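You operate a simulated robot arm through the tools that you are given. There is no shell and no other tool.

You are at the controls of a simulated robot arm. One attempt, no reset.

Task
Run both green-banded nuts down; where one sticks, take it off and hang the red bracket on that bolt.
Fine: the nut you take off goes in the grey tray; the other stays on by its full height; leave the bolts on the long plate.

The check looks at the end state, three seconds after you hand in, the way a careful person would. Anything else that was tipped, shoved, dropped, spilled or broken makes it a failure.

Robot
A 7-joint arm with a two-finger parallel gripper, fixed in place. Base frame: the origin is at the foot of the arm, x ahead of it, y to its left, z up; the work surface is at about z = 800. Lengths are in mm, angles in degrees, forces in N, time in s.
With the tool pointing down near the work surface it reaches from about 240 to 680 mm from the base axis. Its first joint turns from -66.0 to 66.0 degrees. Payload 2.4 kg.
The tool frame sits at the grasp point between the pads (the TCP): z along the fingers, y along the line on which they close. The tips reach 30 mm beyond it. Largest opening 94 mm; finger width 28, thickness 10; the body of the gripper, 50 by 96 mm, starts 55 mm behind the TCP.
Orientation is told as [roll, pitch, yaw] about the base's x, y, z axes, in that order, counted from this pose: with the fingers straight down and closing along the base's y, the tool's x points along the base's -x, its y along +y and its z along -z.

Tools
- The arm moves only by the tool step_arm. Its argument "increments" is a list of rows, each an object (a shift or turn left out is 0, a gripper value left out holds the last) with "translation": the shift along the base's x, y, z in units of 30 mm (1.0 is 30 mm), a list of three; "angular": the turn, a rotation vector about the base's x, y, z in units of 5 degrees (1.0 is 5 degrees), a list of three. In form: [{"translation": [x, y, z], "angular": [ax, ay, az]}, ...]. A call has 1 to 20 rows; each row shifts and turns the commanded pose from where the row before left it. "jaw" is the opening, from 0 (shut) to 1 (fully open), set as the call begins (left out, the last holds). A call with a number of a shift or a turn outside -1 to 1 is refused whole. Rows are played at 5 a second. More than 50 mm and 8.6 degrees between two rows, or a gripper value outside its range, and nothing of the call is played. A pose out of reach is approached as far as the arm can. The call stops where the force on the tool passes 40 N (or 10 N more than at its start, if that is more) or the arm is blocked; 0.2 s more then pass. Each finger travels about 153 mm/s and halts on what it meets, pressing with about 22 N; the grip force reading is that of the motor and also rises with nothing between the fingers. The clock runs only during rows and for 0.2 s after the last one: add rows that do not move to give the fingers time. The reply holds the time, the measured pose of the TCP, the force on the tool along the base axes, the opening and the grip force, in the units named above and with some noise, with the torque about the TCP (base axes, N m) and any sound that the robot's microphone picked up, and new pictures: "views" is both (left out), scene, wrist or none.
- Cameras (640 x 400 px; columns grow to the right, rows downward): "scene" is fixed at [50.9, 493.1, 1437.3]; the picture's right is [-0.54, -0.84, 0.00], its down [-0.55, 0.35, -0.76] and it looks along [0.64, -0.41, -0.65] (base axes); focal length 372 px, centre (320, 200). "wrist" rides on the gripper at [76, 14, -102] in the tool frame; the picture's right is [-0.18, 0.98, 0.00], its down [-0.75, -0.14, -0.64] and it looks along [-0.63, -0.12, 0.77] (tool axes); focal length 243 px, centre (320, 200).
- point_at(camera, pixels): for up to 12 pixels [column, row] of the newest picture of that camera ("zoom" is the newest enlarged one), the place [x, y, z] in the base frame of the surface seen there, good to about 2 mm. The clock stands still meanwhile.
- zoom(camera, box): a new picture of the part [left, top, right, bottom] of that camera's present view, enlarged. The clock stands still meanwhile.
- job_done(): hands the job in; it is judged then, once.

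Leave the gripper open and the arm clear of the work at the hand-in unless told otherwise.

The tools are called by a JSON object that holds its "name" and its "arguments". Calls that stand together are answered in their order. step_arm: Moves the arm, as the interface text tells. Its arguments: {"type":"object","properties":{"increments":{"type":"array","items":{"type":"object","properties":{"translation":{"type":"array","items":{"type":"number"}},"angular":{"type":"array","items":{"type":"number"}}}}},"jaw":{"type":"number"},"views":{"type":"string","enum":["both","scene","wrist","none"]}},"required":["increments"]} The other tools are called the same way: point_at (camera, pixels) gives the place of the surface under pixels of a picture; zoom (camera, box) takes an enlarged picture of a part of a camera's view; job_done () hands the job in.

At the start:

```text
clock: 0.0
tcp_pos: [368.1, 19.1, 1118.7]
ee_rot: [0.0, 0.0, 0.0]
wrist_force: [0.1, 0.2, 0.0]
moment: [-0.02, 0.0, 0.01]
finger_gap: 94.1
grip_force: 0.0
```

scene: 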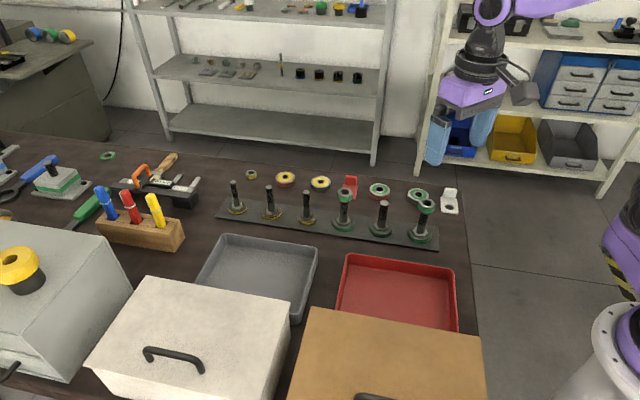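
wrist: 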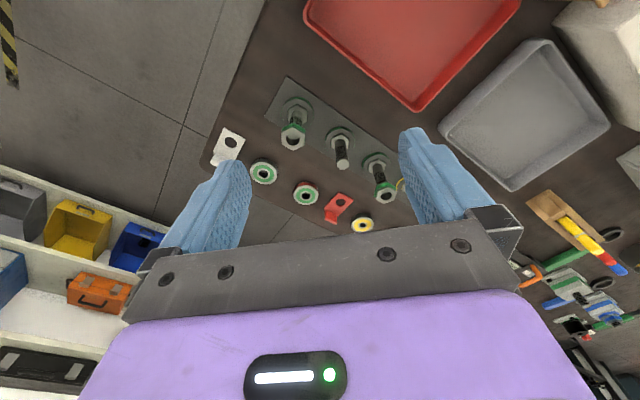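

I see a long plate with six upright bolts and nuts near scene pixels (345,195) and (425,207). I'll enlarge the area for detail before moving anything.

{"name": "zoom", "arguments": {"camera": "scene", "box": [210, 160, 340, 241]}}

{"name": "zoom", "arguments": {"camera": "scene", "box": [330, 165, 470, 252]}}

{"name": "zoom", "arguments": {"camera": "wrist", "box": [200, 70, 420, 240]}}

```text
4.92 times, centred on (275, 200) of scene
```

zoom: 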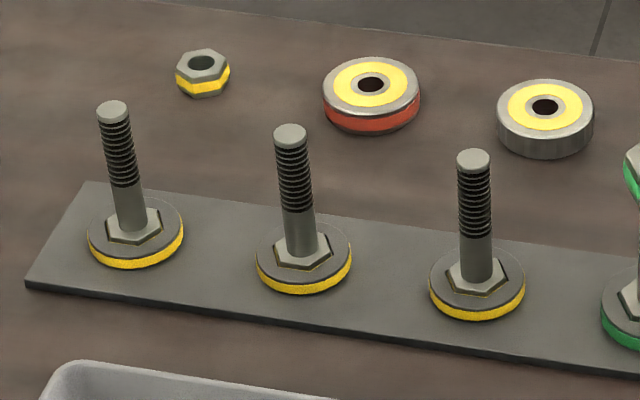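

```text
4.57 times, centred on (400, 208) of scene
```

zoom: 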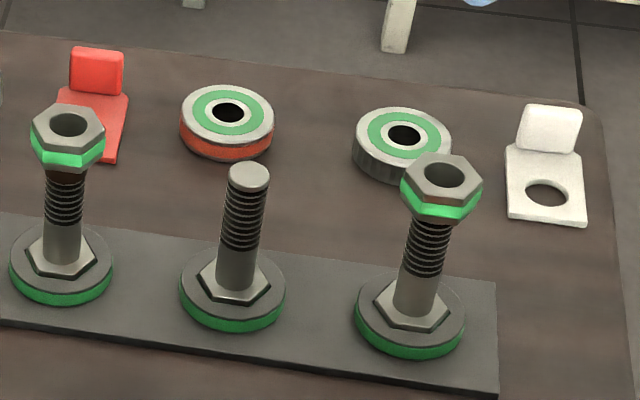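

```text
2.35 times, centred on (310, 155) of wrist
```

zoom: 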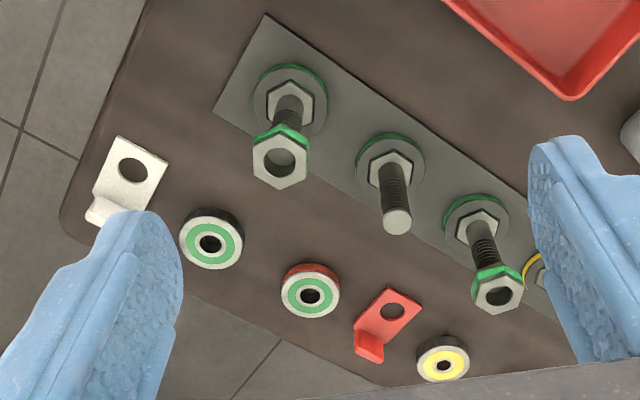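

Two green-banded nuts sit on the bolt tops at zoomed pixels (68,130) and (442,185); the left one shows brown rust on the threads under it. I'll measure positions of the bolts, nuts, bracket and trays.

{"name": "point_at", "arguments": {"camera": "scene", "pixels": [[344, 190], [348, 201], [427, 203], [425, 211], [384, 203], [351, 192], [351, 180], [343, 224], [381, 231], [418, 237], [260, 268], [400, 290]]}}

{"name": "zoom", "arguments": {"camera": "scene", "box": [325, 170, 373, 200]}}

{"name": "zoom", "arguments": {"camera": "scene", "box": [405, 190, 453, 220]}}

```text
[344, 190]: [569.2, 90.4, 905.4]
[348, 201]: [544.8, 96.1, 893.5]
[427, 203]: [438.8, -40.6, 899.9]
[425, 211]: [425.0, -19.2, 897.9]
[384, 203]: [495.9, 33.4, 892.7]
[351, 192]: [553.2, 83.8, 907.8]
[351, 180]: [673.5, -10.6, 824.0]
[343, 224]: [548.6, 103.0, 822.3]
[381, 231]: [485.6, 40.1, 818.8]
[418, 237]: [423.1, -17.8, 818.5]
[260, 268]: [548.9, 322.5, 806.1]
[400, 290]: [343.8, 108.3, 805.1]
```

```text
13.33 times, centred on (349, 185) of scene
```

zoom: 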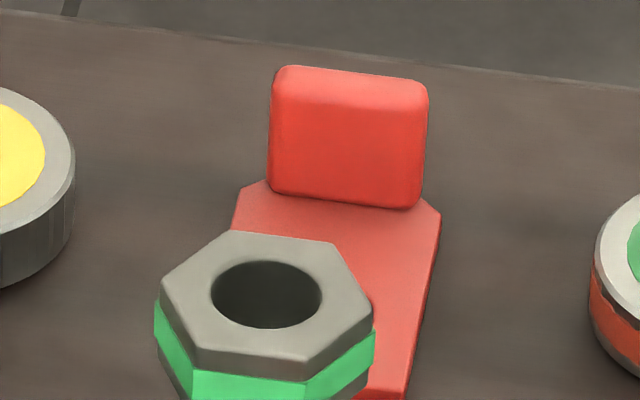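

```text
13.33 times, centred on (429, 205) of scene
```

zoom: 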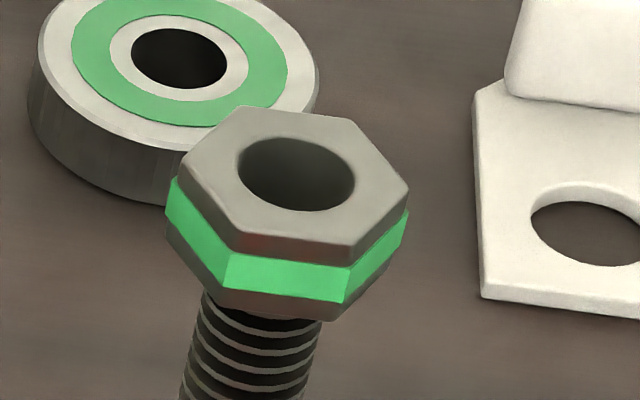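

I'll measure the right nut's top face, hole and underside in this enlarged picture.

{"name": "point_at", "arguments": {"camera": "zoom", "pixels": [[248, 112], [348, 125], [402, 188], [346, 248], [238, 235], [187, 172], [245, 165], [345, 185], [297, 275], [270, 305], [296, 172], [260, 320]]}}

```text
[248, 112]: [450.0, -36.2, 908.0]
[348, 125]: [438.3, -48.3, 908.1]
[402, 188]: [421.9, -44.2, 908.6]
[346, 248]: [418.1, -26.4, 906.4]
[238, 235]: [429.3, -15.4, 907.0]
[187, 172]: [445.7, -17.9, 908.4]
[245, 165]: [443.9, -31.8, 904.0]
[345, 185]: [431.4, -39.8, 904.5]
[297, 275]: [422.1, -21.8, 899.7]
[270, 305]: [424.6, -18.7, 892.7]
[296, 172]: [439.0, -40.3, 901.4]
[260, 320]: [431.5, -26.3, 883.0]
```

The right nut is centred near (434, -31), top z 908. Now the same for the left nut and the bare green bolt.

{"name": "zoom", "arguments": {"camera": "scene", "box": [323, 180, 371, 210]}}

```text
13.33 times, centred on (347, 195) of scene
```

zoom: 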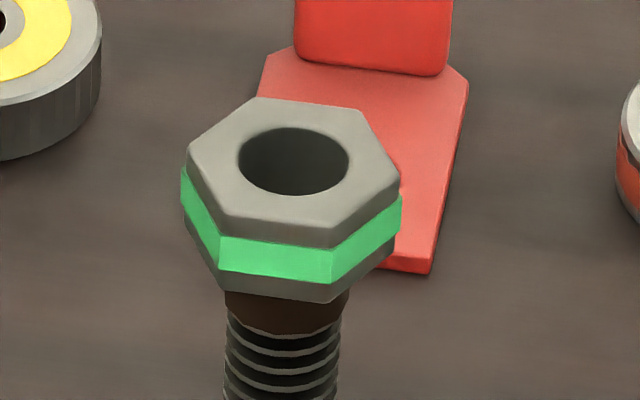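

{"name": "point_at", "arguments": {"camera": "zoom", "pixels": [[257, 103], [358, 115], [393, 178], [330, 240], [228, 222], [193, 155], [293, 160], [280, 285], [285, 310], [283, 345], [372, 95], [420, 265]]}}

{"name": "zoom", "arguments": {"camera": "scene", "box": [360, 190, 424, 230]}}

```text
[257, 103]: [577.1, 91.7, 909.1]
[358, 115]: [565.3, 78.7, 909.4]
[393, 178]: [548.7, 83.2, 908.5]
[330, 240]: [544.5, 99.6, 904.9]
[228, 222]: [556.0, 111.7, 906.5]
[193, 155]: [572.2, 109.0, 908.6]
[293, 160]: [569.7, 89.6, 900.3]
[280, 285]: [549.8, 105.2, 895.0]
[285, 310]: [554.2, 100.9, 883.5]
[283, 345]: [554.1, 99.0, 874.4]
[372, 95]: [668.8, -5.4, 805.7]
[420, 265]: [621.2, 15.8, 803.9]
```

```text
10.00 times, centred on (392, 210) of scene
```

zoom: 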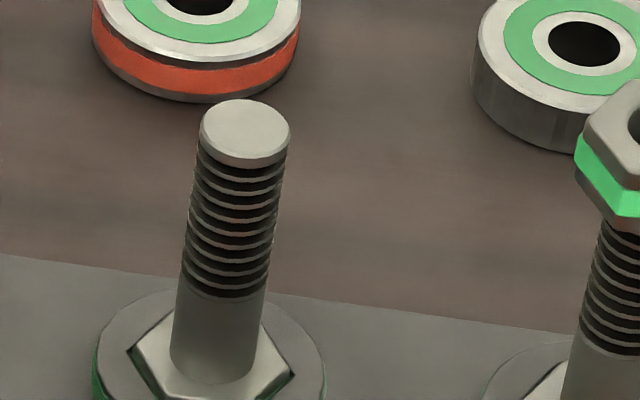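

Left nut is centred near (560.7, 95.6), top z ≈ 909; its flats have normals at about 15/75/135°, and so do the right nut's. I'll start with the right nut: move above (434, -31.4) at z ≈ 980 with yaw +45°, which closes across a pair of flats perpendicular to the bolt row.

{"name": "step_arm", "arguments": {"increments": [{"translation": [0.22, -0.168, -0.462], "angular": [0, 0, 0.9]}, {"translation": [0.22, -0.168, -0.462], "angular": [0, 0, 0.9]}, {"translation": [0.22, -0.168, -0.462], "angular": [0, 0, 0.9]}, {"translation": [0.22, -0.168, -0.462], "angular": [0, 0, 0.9]}, {"translation": [0.22, -0.168, -0.462], "angular": [0, 0, 0.9]}, {"translation": [0.22, -0.168, -0.462], "angular": [0, 0, 0.9]}, {"translation": [0.22, -0.168, -0.462], "angular": [0, 0, 0.9]}, {"translation": [0.22, -0.168, -0.462], "angular": [0, 0, 0.9]}, {"translation": [0.22, -0.168, -0.462], "angular": [0, 0, 0.9]}, {"translation": [0.22, -0.168, -0.462], "angular": [0, 0, 0.9]}, {}, {}], "jaw": 1}}

```text
clock: 2.6
tcp_pos: [432.6, -30.9, 980.6]
ee_rot: [0.0, 0.0, 45.1]
wrist_force: [0.0, -0.2, 0.7]
moment: [0.0, -0.01, -0.03]
finger_gap: 93.9
grip_force: 0.1
```

scene: 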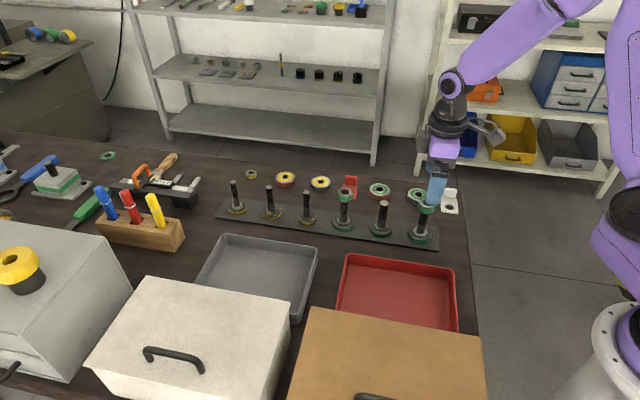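
wrist: 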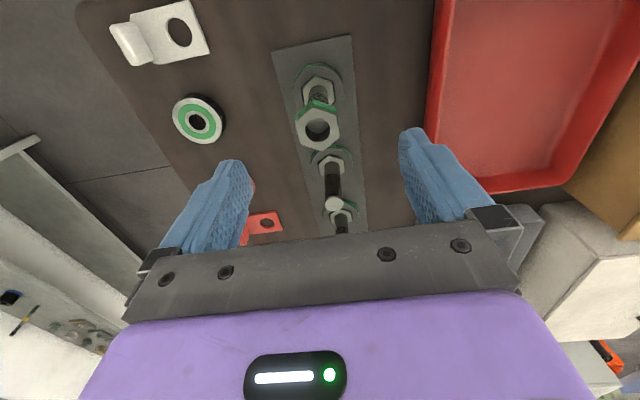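

The arm is over the nut, which shows at wrist pixel (318,126). I'll refine its position from this closer view and check the others too.

{"name": "zoom", "arguments": {"camera": "wrist", "box": [260, 60, 388, 140]}}

{"name": "zoom", "arguments": {"camera": "wrist", "box": [280, 90, 360, 155]}}

```text
5.00 times, centred on (324, 100) of wrist
```

zoom: 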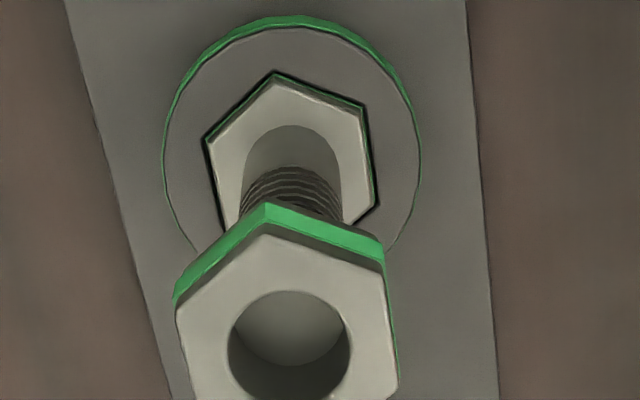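

```text
6.15 times, centred on (320, 122) of wrist
```

zoom: 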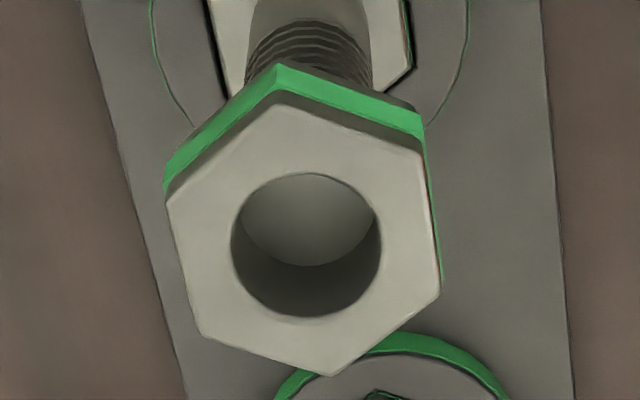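

Corners of the nut's top face are visible; measuring them, the bolt end seen in the hole, and the nut's underside.

{"name": "point_at", "arguments": {"camera": "zoom", "pixels": [[282, 108], [415, 152], [434, 290], [332, 368], [204, 328], [172, 202], [306, 225], [290, 215], [330, 225], [240, 120], [190, 165], [260, 60]]}}

```text
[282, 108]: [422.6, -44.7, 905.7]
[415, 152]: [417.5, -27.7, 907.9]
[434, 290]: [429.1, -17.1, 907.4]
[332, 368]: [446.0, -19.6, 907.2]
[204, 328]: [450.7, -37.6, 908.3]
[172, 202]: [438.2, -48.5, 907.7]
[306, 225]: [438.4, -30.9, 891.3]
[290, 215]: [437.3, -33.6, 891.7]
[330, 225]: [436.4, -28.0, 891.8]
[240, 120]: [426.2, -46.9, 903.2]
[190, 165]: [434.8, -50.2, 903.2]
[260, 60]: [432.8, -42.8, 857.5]
```

The nut's axis is at about (434, -32), bolt end z ≈ 891.5, nut top 908, so it is barely started. I'll descend with open fingers around it to z ≈ 905.

{"name": "step_arm", "arguments": {"increments": [{"translation": [0, -0.01, -0.5]}, {"translation": [0, -0.01, -0.5]}, {"translation": [0, 0, -0.5]}, {"translation": [0, 0, -0.5]}, {"translation": [0, 0, -0.5]}, {}, {}], "views": "both"}}

```text
clock: 4.2
tcp_pos: [433.6, -31.2, 904.1]
ee_rot: [0.1, 0.0, 45.0]
wrist_force: [0.3, 0.0, -0.6]
moment: [0.01, 0.01, -0.02]
finger_gap: 94.2
grip_force: 0.0
```

scene: 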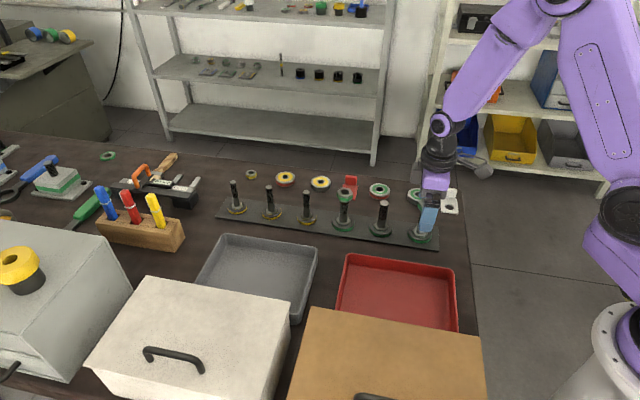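
wrist: 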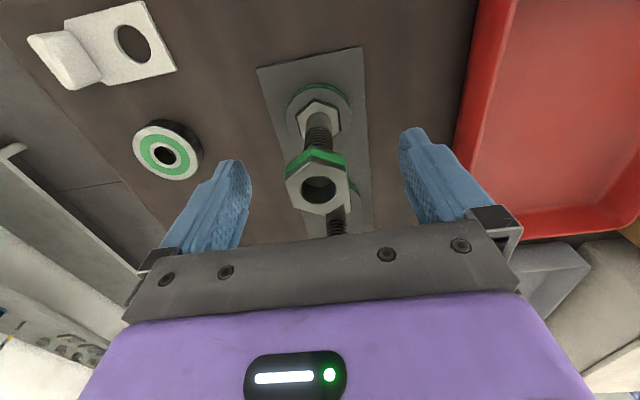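

Centred around the nut. I'll rotate the open gripper to yaw 105° (the next flat pair) so that a longer clockwise run is available, and check the arm actually reaches it.

{"name": "step_arm", "arguments": {"increments": [{"angular": [0, 0, 1]}, {"angular": [0, 0, 1]}, {"angular": [0, 0, 1]}, {"angular": [0, 0, 1]}, {"angular": [0, 0, 1]}, {"angular": [0, 0, 1]}, {"angular": [0, 0, 1]}, {"angular": [0, 0, 1]}, {"angular": [0, 0, 1]}, {"angular": [0, 0, 1]}, {"angular": [0, 0, 1]}, {"angular": [0, 0, 1]}, {}, {}], "views": "wrist"}}

```text
clock: 7.2
tcp_pos: [434.1, -30.8, 904.2]
ee_rot: [0.1, 0.0, 105.1]
wrist_force: [0.3, 1.2, -0.1]
moment: [0.01, 0.02, -0.01]
finger_gap: 94.0
grip_force: 0.1
```

wrist: 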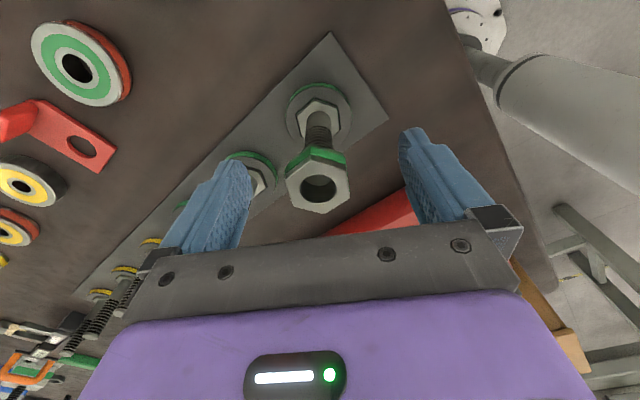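

The arm reaches 105° fine. Now I close on the nut and hold a few rows.

{"name": "step_arm", "arguments": {"increments": [{}, {}, {}], "jaw": 0, "views": "wrist"}}

```text
clock: 8.0
tcp_pos: [434.7, -31.0, 904.4]
ee_rot: [0.0, 0.0, 105.0]
wrist_force: [0.6, 0.7, 1.4]
moment: [0.12, 0.04, -0.02]
finger_gap: 34.3
grip_force: 22.2
```

wrist: 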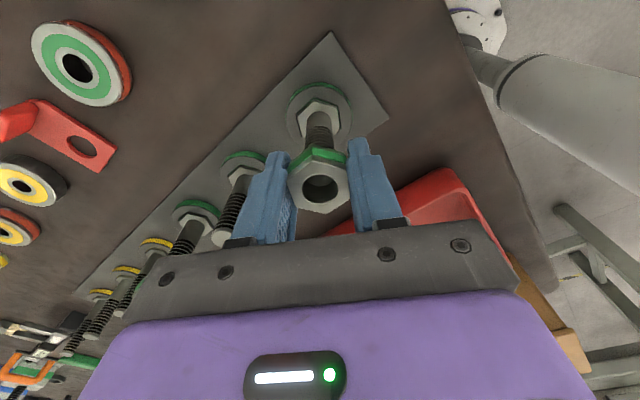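

Gap reads 34.3 mm; I want to confirm the pads lie flat on the faces rather than on corners.

{"name": "zoom", "arguments": {"camera": "wrist", "box": [256, 120, 384, 220]}}

{"name": "zoom", "arguments": {"camera": "scene", "box": [395, 170, 459, 250]}}

```text
4.00 times, centred on (320, 170) of wrist
```

zoom: 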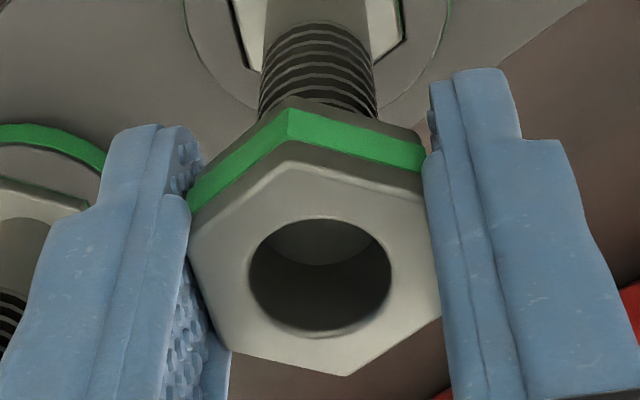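

```text
5.00 times, centred on (427, 210) of scene
```

zoom: 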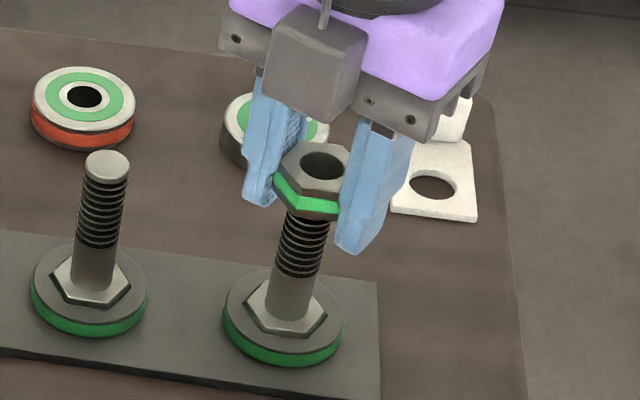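

The pads seem to sit on the flats. Now a short clockwise (from above) turn of 30° as a first test, holding height, and I'll read torque and force.

{"name": "step_arm", "arguments": {"increments": [{"angular": [0, 0, -1]}, {"angular": [0, 0, -1]}, {"angular": [0, 0, -1]}, {"angular": [0, 0, -1]}, {"angular": [0, 0, -1]}, {"angular": [0, 0, -1]}, {}], "views": "both"}}

```text
clock: 9.6
tcp_pos: [433.2, -30.2, 904.4]
ee_rot: [0.0, -0.1, 75.0]
wrist_force: [1.7, 2.4, -4.4]
moment: [0.25, -0.12, 0.03]
finger_gap: 34.2
grip_force: 22.0
```

scene: 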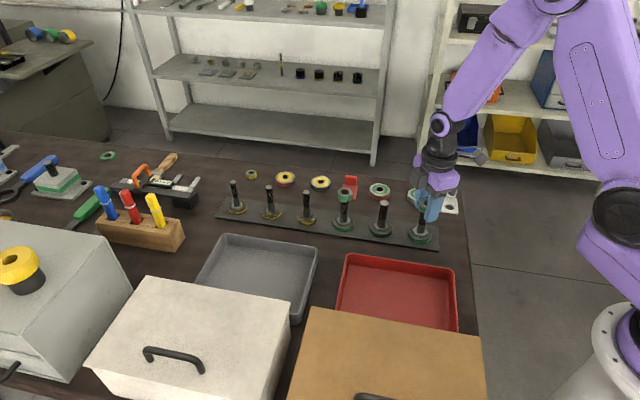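
wrist: 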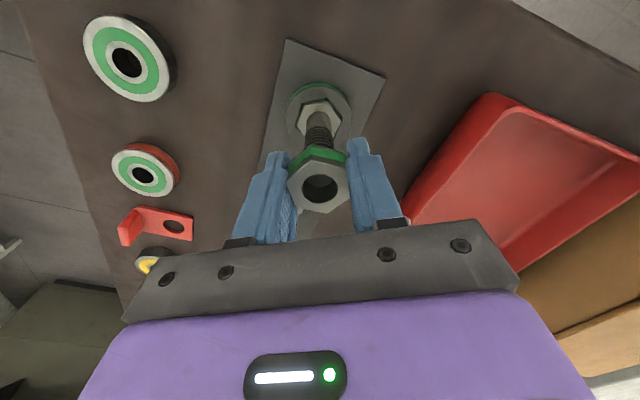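

The nut turned with the gripper at almost no torque; a downward pull of 4.4 N suggests it's advancing. I'll measure the nut's top height now.

{"name": "point_at", "arguments": {"camera": "wrist", "pixels": [[298, 172], [318, 164], [341, 172], [346, 198], [322, 208], [300, 204], [320, 182]]}}

```text
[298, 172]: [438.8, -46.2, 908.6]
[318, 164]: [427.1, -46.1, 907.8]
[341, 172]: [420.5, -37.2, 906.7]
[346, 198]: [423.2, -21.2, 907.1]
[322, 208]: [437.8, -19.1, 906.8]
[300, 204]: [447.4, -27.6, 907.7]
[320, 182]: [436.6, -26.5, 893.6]
```

Top is ~907.5, so thread pitch is small. I'll turn another 90° clockwise with a slight downward feed (~3.6 mm per turn) and watch force and torque.

{"name": "step_arm", "arguments": {"increments": [{"translation": [0, 0, -0.0017], "angular": [0, 0, -1]}, {"translation": [0, 0, -0.0017], "angular": [0, 0, -1]}, {"translation": [0, 0, -0.0017], "angular": [0, 0, -1]}, {"translation": [0, 0, -0.0017], "angular": [0, 0, -1]}, {"translation": [0, 0, -0.0017], "angular": [0, 0, -1]}, {"translation": [0, 0, -0.0017], "angular": [0, 0, -1]}, {"translation": [0, 0, -0.0017], "angular": [0, 0, -1]}, {"translation": [0, 0, -0.0017], "angular": [0, 0, -1]}, {"translation": [0, 0, -0.0017], "angular": [0, 0, -1]}, {"translation": [0, 0, -0.0017], "angular": [0, 0, -1]}, {"translation": [0, 0, -0.0017], "angular": [0, 0, -1]}, {"translation": [0, 0, -0.0017], "angular": [0, 0, -1]}, {"translation": [0, 0, -0.0017], "angular": [0, 0, -1]}, {"translation": [0, 0, -0.0017], "angular": [0, 0, -1]}, {"translation": [0, 0, -0.0017], "angular": [0, 0, -1]}, {"translation": [0, 0, -0.0017], "angular": [0, 0, -1]}, {"translation": [0, 0, -0.0017], "angular": [0, 0, -1]}, {"translation": [0, 0, -0.0017], "angular": [0, 0, -1]}, {}], "views": "both"}}

```text
clock: 13.6
tcp_pos: [433.0, -31.1, 902.5]
ee_rot: [0.1, 0.0, -15.0]
wrist_force: [5.0, 1.5, -4.9]
moment: [0.16, -0.36, 0.03]
finger_gap: 33.6
grip_force: 22.4
```

scene: 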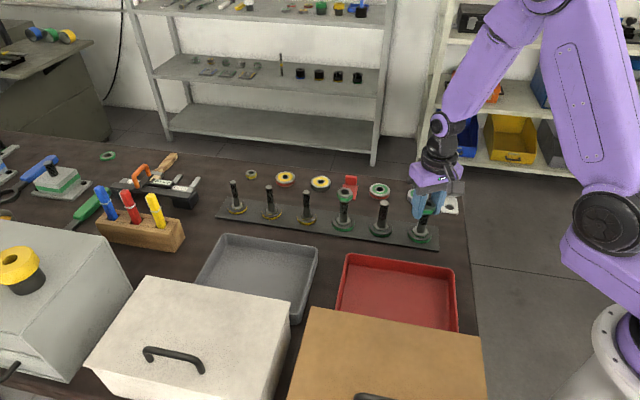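
wrist: 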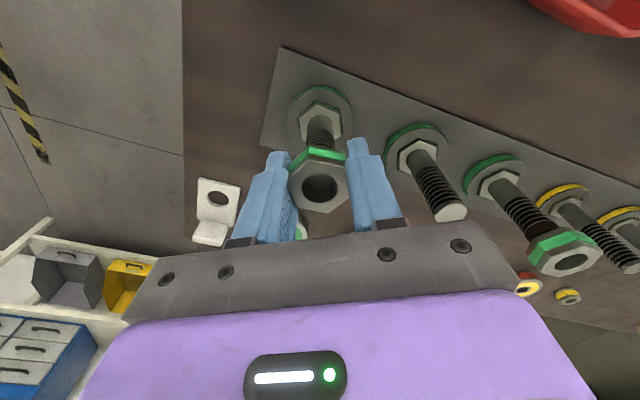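

Torque stays ~0.03 N·m, so it runs freely. Checking nut height again.

{"name": "point_at", "arguments": {"camera": "wrist", "pixels": [[300, 174], [322, 163], [341, 172], [346, 198], [322, 208], [300, 204], [320, 182]]}}

{"name": "zoom", "arguments": {"camera": "wrist", "box": [256, 120, 384, 220]}}

```text
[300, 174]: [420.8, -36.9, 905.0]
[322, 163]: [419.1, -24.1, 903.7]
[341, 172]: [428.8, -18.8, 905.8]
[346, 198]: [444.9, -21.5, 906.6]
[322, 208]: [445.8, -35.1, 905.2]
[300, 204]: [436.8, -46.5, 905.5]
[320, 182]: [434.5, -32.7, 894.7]
```

```text
4.00 times, centred on (320, 170) of wrist
```

zoom: 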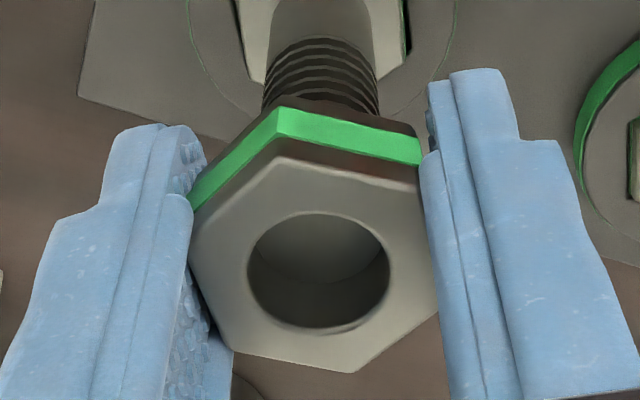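

Top face now ≈905.3, so about 2.5 mm in 120° (pitch ≈ 7–8 mm/turn). I'll keep turning 60° to yaw −75 with matching feed.

{"name": "step_arm", "arguments": {"increments": [{"translation": [0, 0, -0.0035], "angular": [0, 0, -1]}, {"translation": [0, 0, -0.0035], "angular": [0, 0, -1]}, {"translation": [0, 0, -0.0035], "angular": [0, 0, -1]}, {"translation": [0, 0, -0.0035], "angular": [0, 0, -1]}, {"translation": [0, 0, -0.0035], "angular": [0, 0, -1]}, {"translation": [0, 0, -0.0035], "angular": [0, 0, -1]}, {"translation": [0, 0, -0.0035], "angular": [0, 0, -1]}, {"translation": [0, 0, -0.0035], "angular": [0, 0, -1]}, {"translation": [0, 0, -0.0035], "angular": [0, 0, -1]}, {"translation": [0, 0, -0.0035], "angular": [0, 0, -1]}, {"translation": [0, 0, -0.0035], "angular": [0, 0, -1]}, {"translation": [0, 0, -0.0035], "angular": [0, 0, -1]}, {}], "views": "both"}}

```text
clock: 16.4
tcp_pos: [434.8, -30.9, 902.2]
ee_rot: [0.0, 0.0, -74.9]
wrist_force: [2.2, 2.4, -3.4]
moment: [0.19, -0.14, 0.01]
finger_gap: 33.7
grip_force: 22.1
```

scene: 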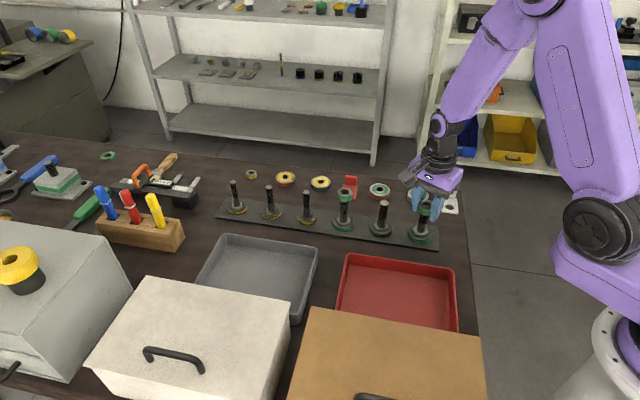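
wrist: 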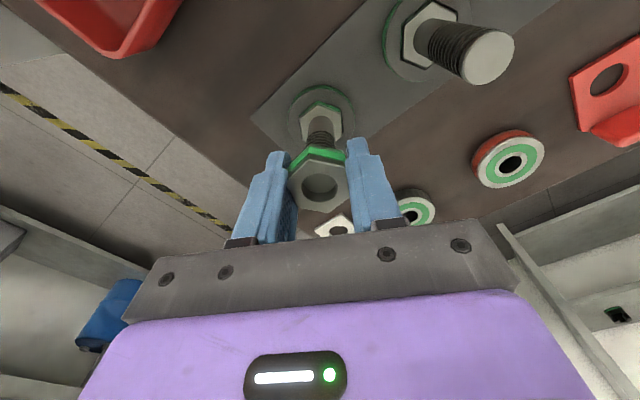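

Reached −75° with free turning. Check nut height, then I'll regrip.

{"name": "point_at", "arguments": {"camera": "wrist", "pixels": [[298, 176], [320, 164], [341, 172], [346, 198], [322, 208], [300, 204], [320, 182]]}}

{"name": "zoom", "arguments": {"camera": "scene", "box": [400, 180, 448, 250]}}

```text
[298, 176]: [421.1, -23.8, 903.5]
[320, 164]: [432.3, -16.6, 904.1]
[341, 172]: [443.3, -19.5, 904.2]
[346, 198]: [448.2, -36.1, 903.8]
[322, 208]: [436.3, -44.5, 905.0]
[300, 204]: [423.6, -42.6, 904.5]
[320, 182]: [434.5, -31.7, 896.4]
```

```text
5.71 times, centred on (424, 215) of scene
```

zoom: 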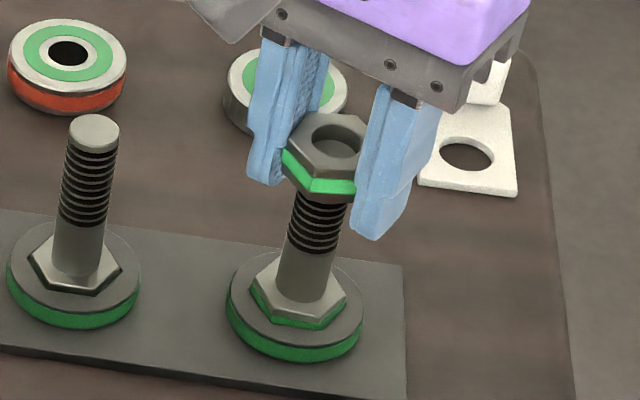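

The new close-up shows a green rim beneath the bolt's hex foot at (300,315): the bolt has been drawn up out of its hex seat (its end is now ~896 versus 891.5). My feed was too slow. I'll lower the gripped nut so that the bolt seats again, in small steps watching the force.

{"name": "step_arm", "arguments": {"increments": [{"translation": [0, 0, -0.033]}, {"translation": [0, 0, -0.033]}, {"translation": [0, 0, -0.033]}, {}], "views": "both"}}

{"name": "zoom", "arguments": {"camera": "scene", "box": [400, 180, 448, 250]}}

{"name": "point_at", "arguments": {"camera": "wrist", "pixels": [[298, 176], [320, 164], [341, 172], [346, 198], [322, 208], [300, 204], [320, 182], [316, 182], [324, 183]]}}

```text
clock: 17.4
tcp_pos: [432.9, -31.7, 899.1]
ee_rot: [0.0, -0.1, -75.1]
wrist_force: [1.3, 3.0, -1.6]
moment: [0.19, -0.08, 0.03]
finger_gap: 33.5
grip_force: 22.2
```

scene: 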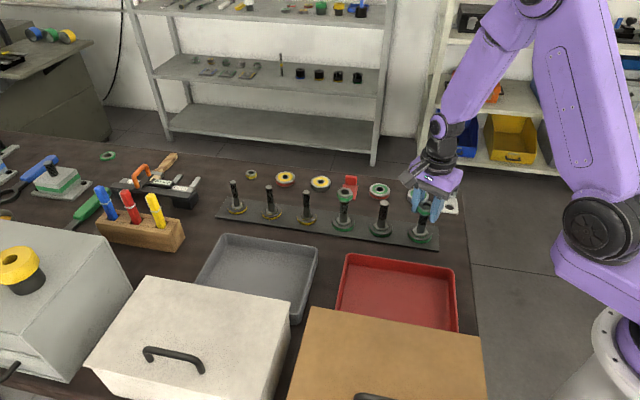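
wrist: 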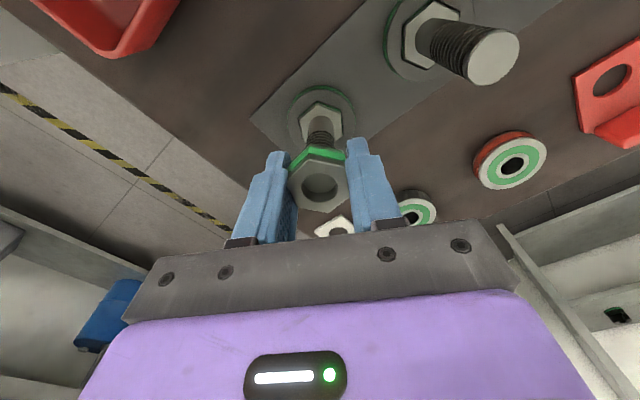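

```text
5.71 times, centred on (424, 215) of scene
```

zoom: 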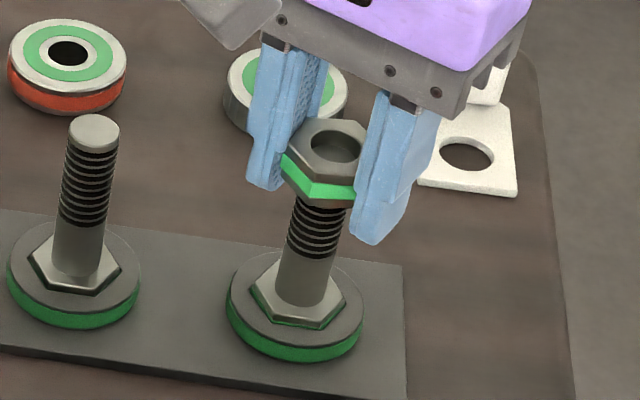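

```text
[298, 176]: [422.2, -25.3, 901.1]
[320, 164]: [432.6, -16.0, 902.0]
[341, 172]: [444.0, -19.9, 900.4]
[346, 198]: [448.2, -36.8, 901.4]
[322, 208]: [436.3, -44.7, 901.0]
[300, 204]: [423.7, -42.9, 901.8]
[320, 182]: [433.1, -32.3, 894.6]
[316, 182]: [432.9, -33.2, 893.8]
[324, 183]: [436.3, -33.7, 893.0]
```

The bolt end is at ~893.8 now and the green rim has nearly gone; about 2 mm more to seat. Relative advance is ~8.9 mm per 180°, i.e. a pitch near 17.5 mm/turn. Lowering another 2 mm.

{"name": "step_arm", "arguments": {"increments": [{"translation": [0, 0, -0.025]}, {"translation": [0, 0, -0.025]}, {"translation": [0, 0, -0.02]}, {}], "views": "both"}}

{"name": "zoom", "arguments": {"camera": "scene", "box": [400, 180, 448, 250]}}

{"name": "point_at", "arguments": {"camera": "wrist", "pixels": [[298, 176], [320, 164], [341, 172], [346, 198], [322, 208], [300, 204], [320, 182], [316, 182], [324, 183]]}}

```text
clock: 18.4
tcp_pos: [434.9, -32.0, 897.0]
ee_rot: [0.1, -0.1, -75.0]
wrist_force: [0.1, -1.7, 15.1]
moment: [0.19, 0.19, -0.03]
finger_gap: 33.4
grip_force: 22.0
```

scene: 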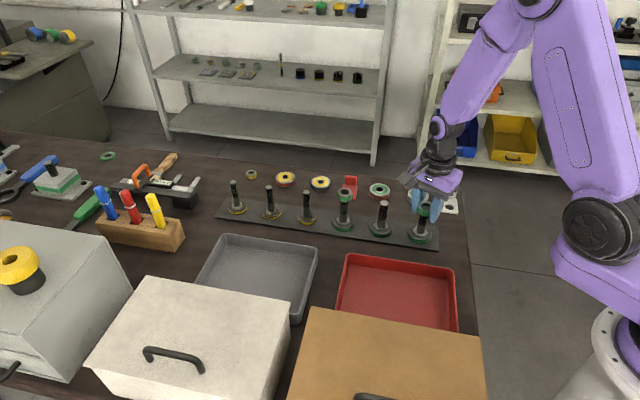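
wrist: 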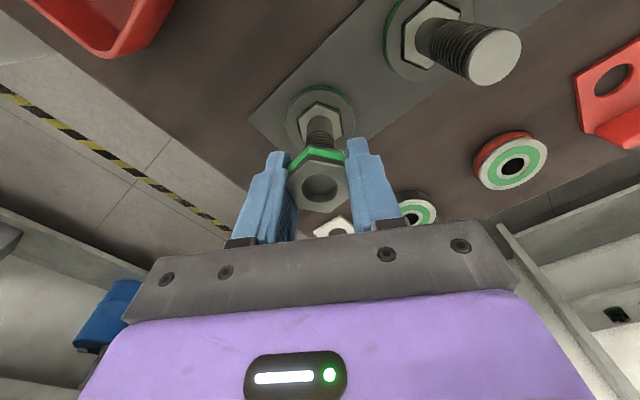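

```text
5.71 times, centred on (424, 215) of scene
```

zoom: 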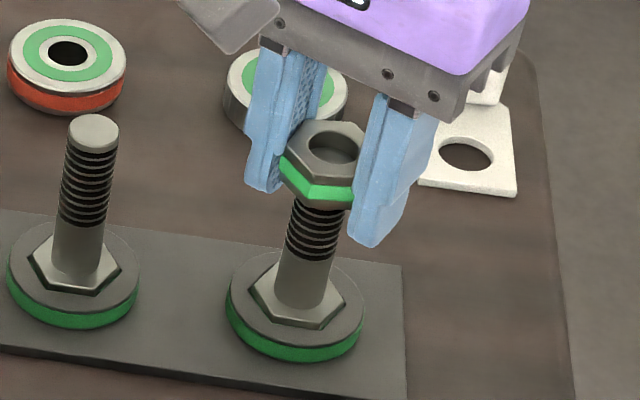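

```text
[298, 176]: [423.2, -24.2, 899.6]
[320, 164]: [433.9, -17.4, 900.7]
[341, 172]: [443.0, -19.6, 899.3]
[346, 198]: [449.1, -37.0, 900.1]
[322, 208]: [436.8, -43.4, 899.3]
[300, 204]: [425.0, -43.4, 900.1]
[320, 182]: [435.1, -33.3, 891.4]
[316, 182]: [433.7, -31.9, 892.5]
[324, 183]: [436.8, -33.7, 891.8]
```

The bolt is seated again (bolt end 891.7, nut top ~899.8, slight 15 N push). Now I open the jaw, and rotate back +90° (two calls for 180°) for the next grip.

{"name": "step_arm", "arguments": {"increments": [{}, {}, {"angular": [0, 0, 1]}, {"angular": [0, 0, 1]}, {"angular": [0, 0, 1]}, {"angular": [0, 0, 1]}, {"angular": [0, 0, 1]}, {"angular": [0, 0, 1]}, {"angular": [0, 0, 1]}, {"angular": [0, 0, 1]}, {"angular": [0, 0, 1]}, {"angular": [0, 0, 1]}, {"angular": [0, 0, 1]}, {"angular": [0, 0, 1]}, {"angular": [0, 0, 1]}, {"angular": [0, 0, 1]}, {"angular": [0, 0, 1]}, {"angular": [0, 0, 1]}, {"angular": [0, 0, 1]}, {"angular": [0, 0, 1]}], "jaw": 0.7, "views": "both"}}

```text
clock: 22.6
tcp_pos: [434.4, -30.6, 896.9]
ee_rot: [0.0, -0.1, 15.3]
wrist_force: [-0.1, 0.0, -0.6]
moment: [-0.01, 0.05, 0.02]
finger_gap: 65.5
grip_force: 0.1
```

scene: 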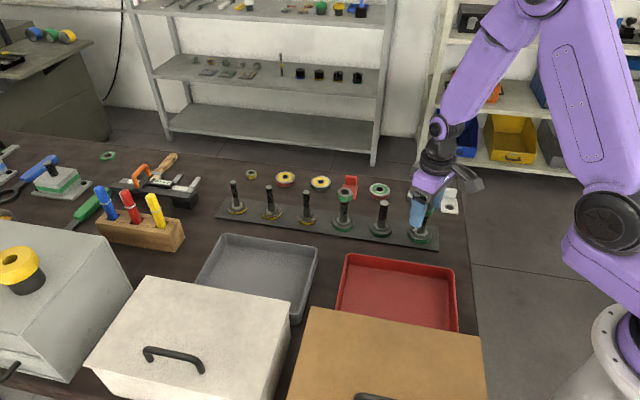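
wrist: 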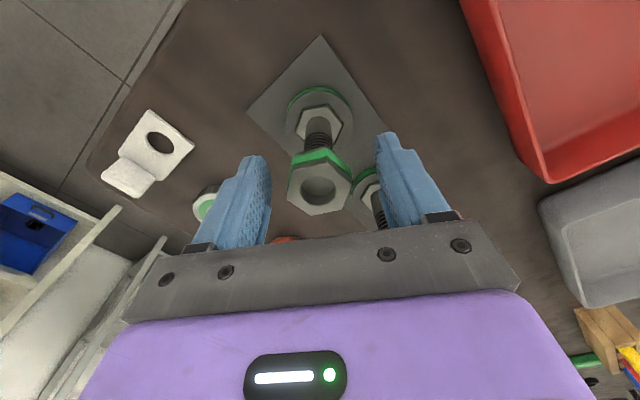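

Opened cleanly; the nut stays at its height. Rotating the remaining +90° to yaw 105.

{"name": "step_arm", "arguments": {"increments": [{"angular": [0, 0, 1]}, {"angular": [0, 0, 1]}, {"angular": [0, 0, 1]}, {"angular": [0, 0, 1]}, {"angular": [0, 0, 1]}, {"angular": [0, 0, 1]}, {"angular": [0, 0, 1]}, {"angular": [0, 0, 1]}, {"angular": [0, 0, 1]}, {"angular": [0, 0, 1]}, {"angular": [0, 0, 1]}, {"angular": [0, 0, 1]}, {"angular": [0, 0, 1]}, {"angular": [0, 0, 1]}, {"angular": [0, 0, 1]}, {"angular": [0, 0, 1]}, {"angular": [0, 0, 1]}, {"angular": [0, 0, 1]}, {}], "views": "wrist"}}

```text
clock: 26.6
tcp_pos: [434.4, -31.5, 896.3]
ee_rot: [0.0, -0.1, 105.1]
wrist_force: [0.5, -0.9, 0.0]
moment: [-0.02, -0.01, -0.01]
finger_gap: 65.8
grip_force: 0.0
```

wrist: 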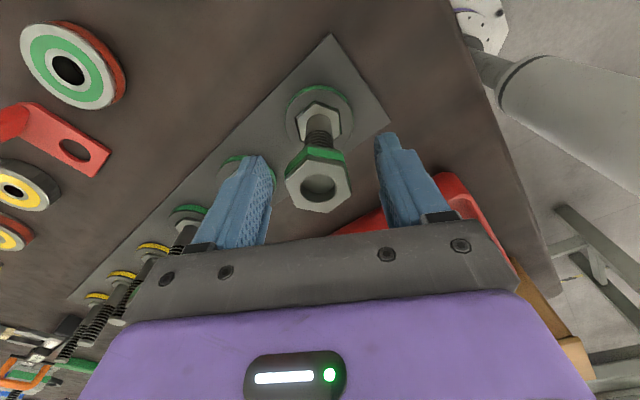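

Aligned with the flats. Closing, then turning 80° clockwise with a feed of 0.24 mm per 5°.

{"name": "step_arm", "arguments": {"increments": [{}, {}, {}, {"translation": [0, 0, -0.0081], "angular": [0, 0, -1]}, {"translation": [0, 0, -0.0081], "angular": [0, 0, -1]}, {"translation": [0, 0, -0.0081], "angular": [0, 0, -1]}, {"translation": [0, 0, -0.0081], "angular": [0, 0, -1]}, {"translation": [0, 0, -0.0081], "angular": [0, 0, -1]}, {"translation": [0, 0, -0.0081], "angular": [0, 0, -1]}, {"translation": [0, 0, -0.0081], "angular": [0, 0, -1]}, {"translation": [0, 0, -0.0081], "angular": [0, 0, -1]}, {"translation": [0, 0, -0.0081], "angular": [0, 0, -1]}, {"translation": [0, 0, -0.0081], "angular": [0, 0, -1]}, {"translation": [0, 0, -0.0081], "angular": [0, 0, -1]}, {"translation": [0, 0, -0.0081], "angular": [0, 0, -1]}], "jaw": 0, "views": "both"}}

{"name": "zoom", "arguments": {"camera": "scene", "box": [400, 180, 448, 250]}}

{"name": "point_at", "arguments": {"camera": "wrist", "pixels": [[298, 176], [320, 164], [341, 172], [346, 198], [322, 208], [300, 204], [320, 182], [316, 182], [324, 183]]}}

```text
clock: 29.8
tcp_pos: [434.2, -29.8, 894.3]
ee_rot: [0.0, -0.1, 44.9]
wrist_force: [2.8, -4.4, 14.6]
moment: [-0.16, -0.07, 0.02]
finger_gap: 33.5
grip_force: 22.2
```

scene: 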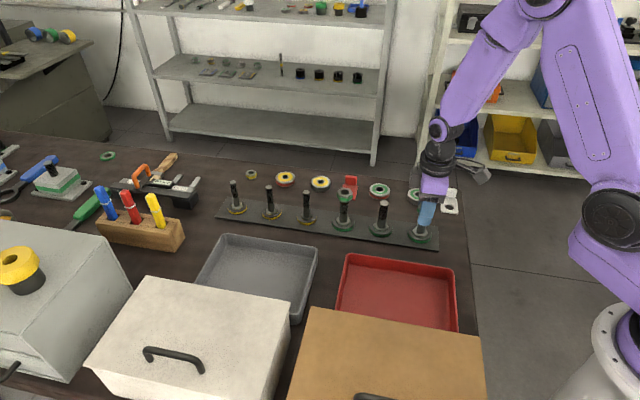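
wrist: 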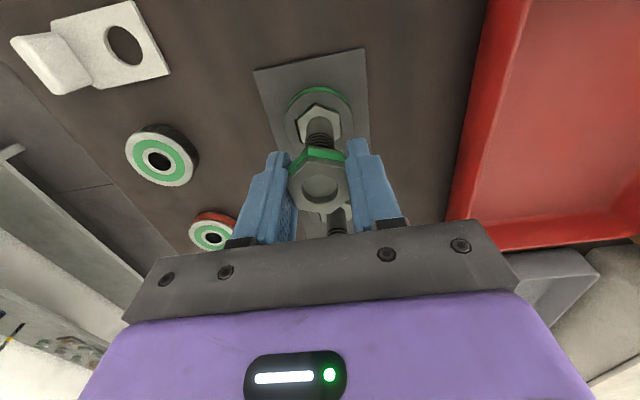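

```text
5.71 times, centred on (424, 215) of scene
```

zoom: 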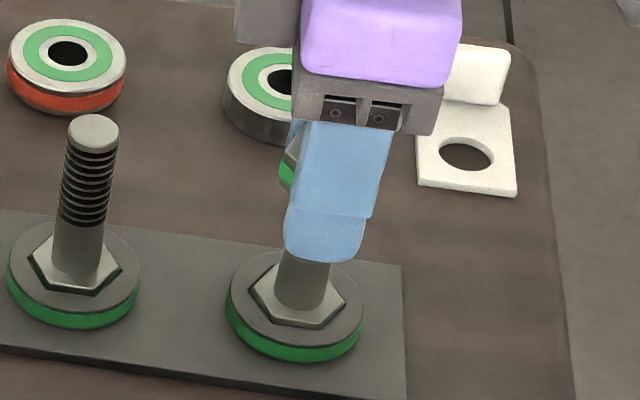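

```text
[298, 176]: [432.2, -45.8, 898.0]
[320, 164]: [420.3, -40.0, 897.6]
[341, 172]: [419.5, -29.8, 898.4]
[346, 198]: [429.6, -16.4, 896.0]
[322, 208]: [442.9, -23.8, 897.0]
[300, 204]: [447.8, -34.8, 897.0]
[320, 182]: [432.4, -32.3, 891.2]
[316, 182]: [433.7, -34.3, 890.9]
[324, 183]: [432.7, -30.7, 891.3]
```

The bolt stays seated; nut top 897.3, bolt end 891.1. Feed was a bit high (14.6 N push), so the pitch is nearer 12 mm/turn. Continuing 60° at a lower feed.

{"name": "step_arm", "arguments": {"increments": [{"translation": [0, 0, -0.0045], "angular": [0, 0, -1]}, {"translation": [0, 0, -0.0045], "angular": [0, 0, -1]}, {"translation": [0, 0, -0.0045], "angular": [0, 0, -1]}, {"translation": [0, 0, -0.0045], "angular": [0, 0, -1]}, {"translation": [0, 0, -0.0045], "angular": [0, 0, -1]}, {"translation": [0, 0, -0.0045], "angular": [0, 0, -1]}, {"translation": [0, 0, -0.0055], "angular": [0, 0, -1]}, {"translation": [0, 0, -0.0055], "angular": [0, 0, -1]}, {"translation": [0, 0, -0.0055], "angular": [0, 0, -1]}, {"translation": [0, 0, -0.0055], "angular": [0, 0, -1]}, {"translation": [0, 0, -0.0055], "angular": [0, 0, -1]}, {"translation": [0, 0, -0.0055], "angular": [0, 0, -1]}, {}], "views": "both"}}

{"name": "zoom", "arguments": {"camera": "scene", "box": [400, 180, 448, 250]}}

{"name": "point_at", "arguments": {"camera": "wrist", "pixels": [[298, 176], [320, 164], [341, 172], [346, 198], [322, 208], [300, 204], [320, 182], [316, 182], [324, 183]]}}

```text
clock: 32.6
tcp_pos: [433.6, -30.2, 892.3]
ee_rot: [0.1, 0.0, -15.0]
wrist_force: [1.5, -2.0, -0.8]
moment: [-0.15, -0.14, 0.02]
finger_gap: 33.6
grip_force: 21.9
```

scene: 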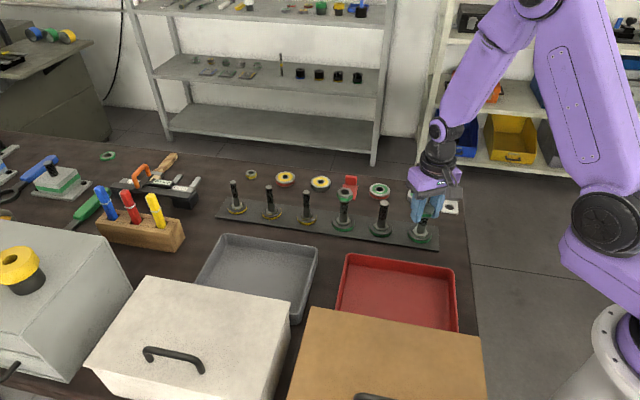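
wrist: 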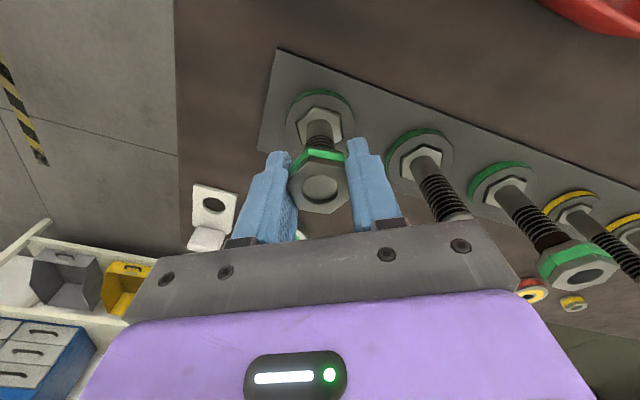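

```text
5.71 times, centred on (424, 215) of scene
```

zoom: 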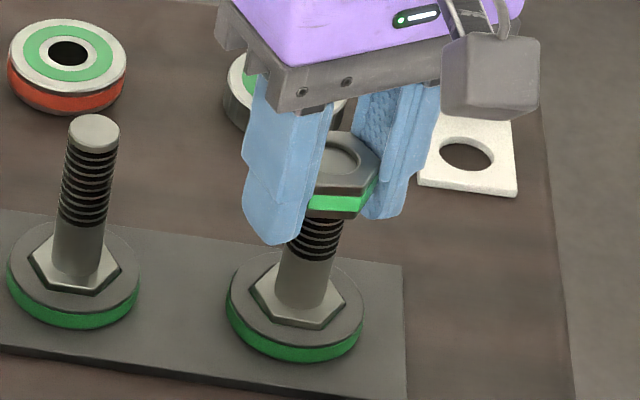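

```text
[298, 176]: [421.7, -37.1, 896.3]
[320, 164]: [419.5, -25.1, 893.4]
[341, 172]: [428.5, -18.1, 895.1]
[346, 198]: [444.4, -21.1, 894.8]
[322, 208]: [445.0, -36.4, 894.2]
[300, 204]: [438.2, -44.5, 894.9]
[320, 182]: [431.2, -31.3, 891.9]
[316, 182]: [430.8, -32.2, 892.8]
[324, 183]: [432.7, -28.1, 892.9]
```

Nut top ≈894.8, bolt seated, force near zero. Continuing 60° to yaw −75 with a feed of 0.0072.

{"name": "step_arm", "arguments": {"increments": [{"translation": [0, 0, -0.009], "angular": [0, 0, -1]}, {"translation": [0, 0, -0.009], "angular": [0, 0, -1]}, {"translation": [0, 0, -0.009], "angular": [0, 0, -1]}, {"translation": [0, 0, -0.008], "angular": [0, 0, -1]}, {"translation": [0, 0, -0.007], "angular": [0, 0, -1]}, {"translation": [0, 0, -0.007], "angular": [0, 0, -1]}, {"translation": [0, 0, -0.007], "angular": [0, 0, -1]}, {"translation": [0, 0, -0.007], "angular": [0, 0, -1]}, {"translation": [0, 0, -0.007], "angular": [0, 0, -1]}, {"translation": [0, 0, -0.007], "angular": [0, 0, -1]}, {"translation": [0, 0, -0.007], "angular": [0, 0, -1]}, {"translation": [0, 0, -0.007], "angular": [0, 0, -1]}, {}], "views": "both"}}

{"name": "zoom", "arguments": {"camera": "scene", "box": [400, 180, 448, 250]}}

{"name": "point_at", "arguments": {"camera": "wrist", "pixels": [[298, 176], [320, 164], [341, 172], [346, 198], [322, 208], [300, 204], [320, 182], [316, 182], [324, 183]]}}

```text
clock: 35.4
tcp_pos: [433.1, -31.5, 889.9]
ee_rot: [0.0, 0.0, -75.0]
wrist_force: [3.9, 1.2, -1.6]
moment: [0.06, -0.3, 0.01]
finger_gap: 33.6
grip_force: 21.3
```

scene: 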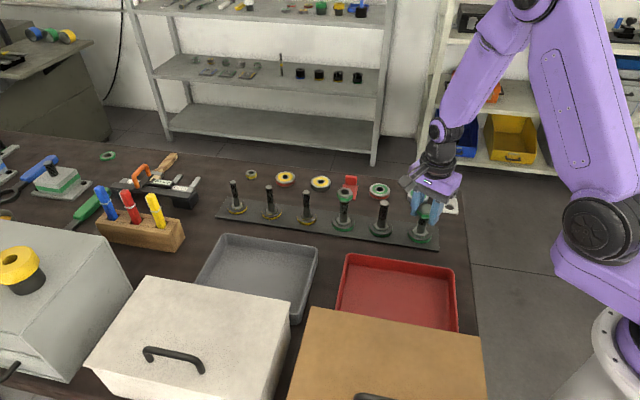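
wrist: 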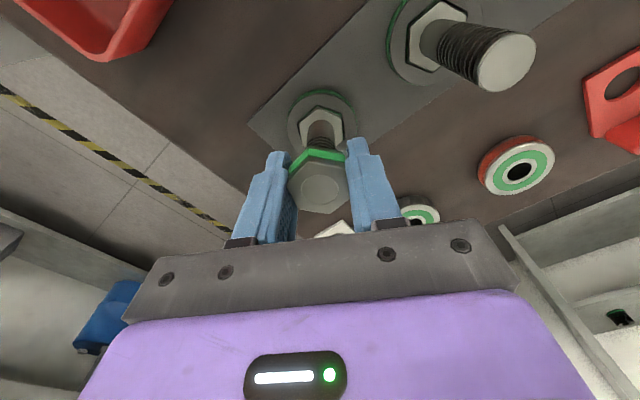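

```text
5.71 times, centred on (424, 215) of scene
```

zoom: 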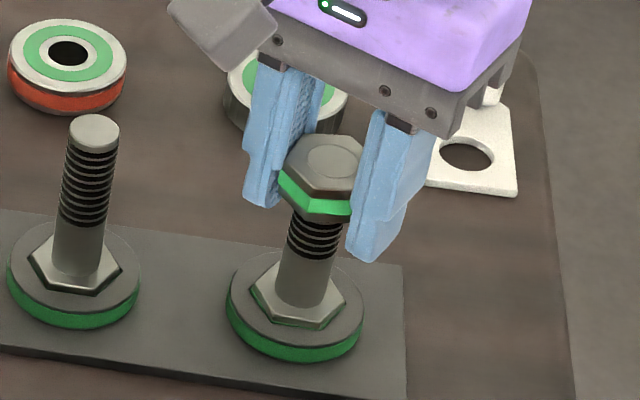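

```text
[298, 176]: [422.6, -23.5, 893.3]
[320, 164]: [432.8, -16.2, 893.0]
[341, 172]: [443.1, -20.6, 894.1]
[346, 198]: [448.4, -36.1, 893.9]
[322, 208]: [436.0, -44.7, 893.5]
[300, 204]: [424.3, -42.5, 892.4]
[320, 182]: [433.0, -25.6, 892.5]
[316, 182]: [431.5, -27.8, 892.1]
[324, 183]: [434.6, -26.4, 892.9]
```

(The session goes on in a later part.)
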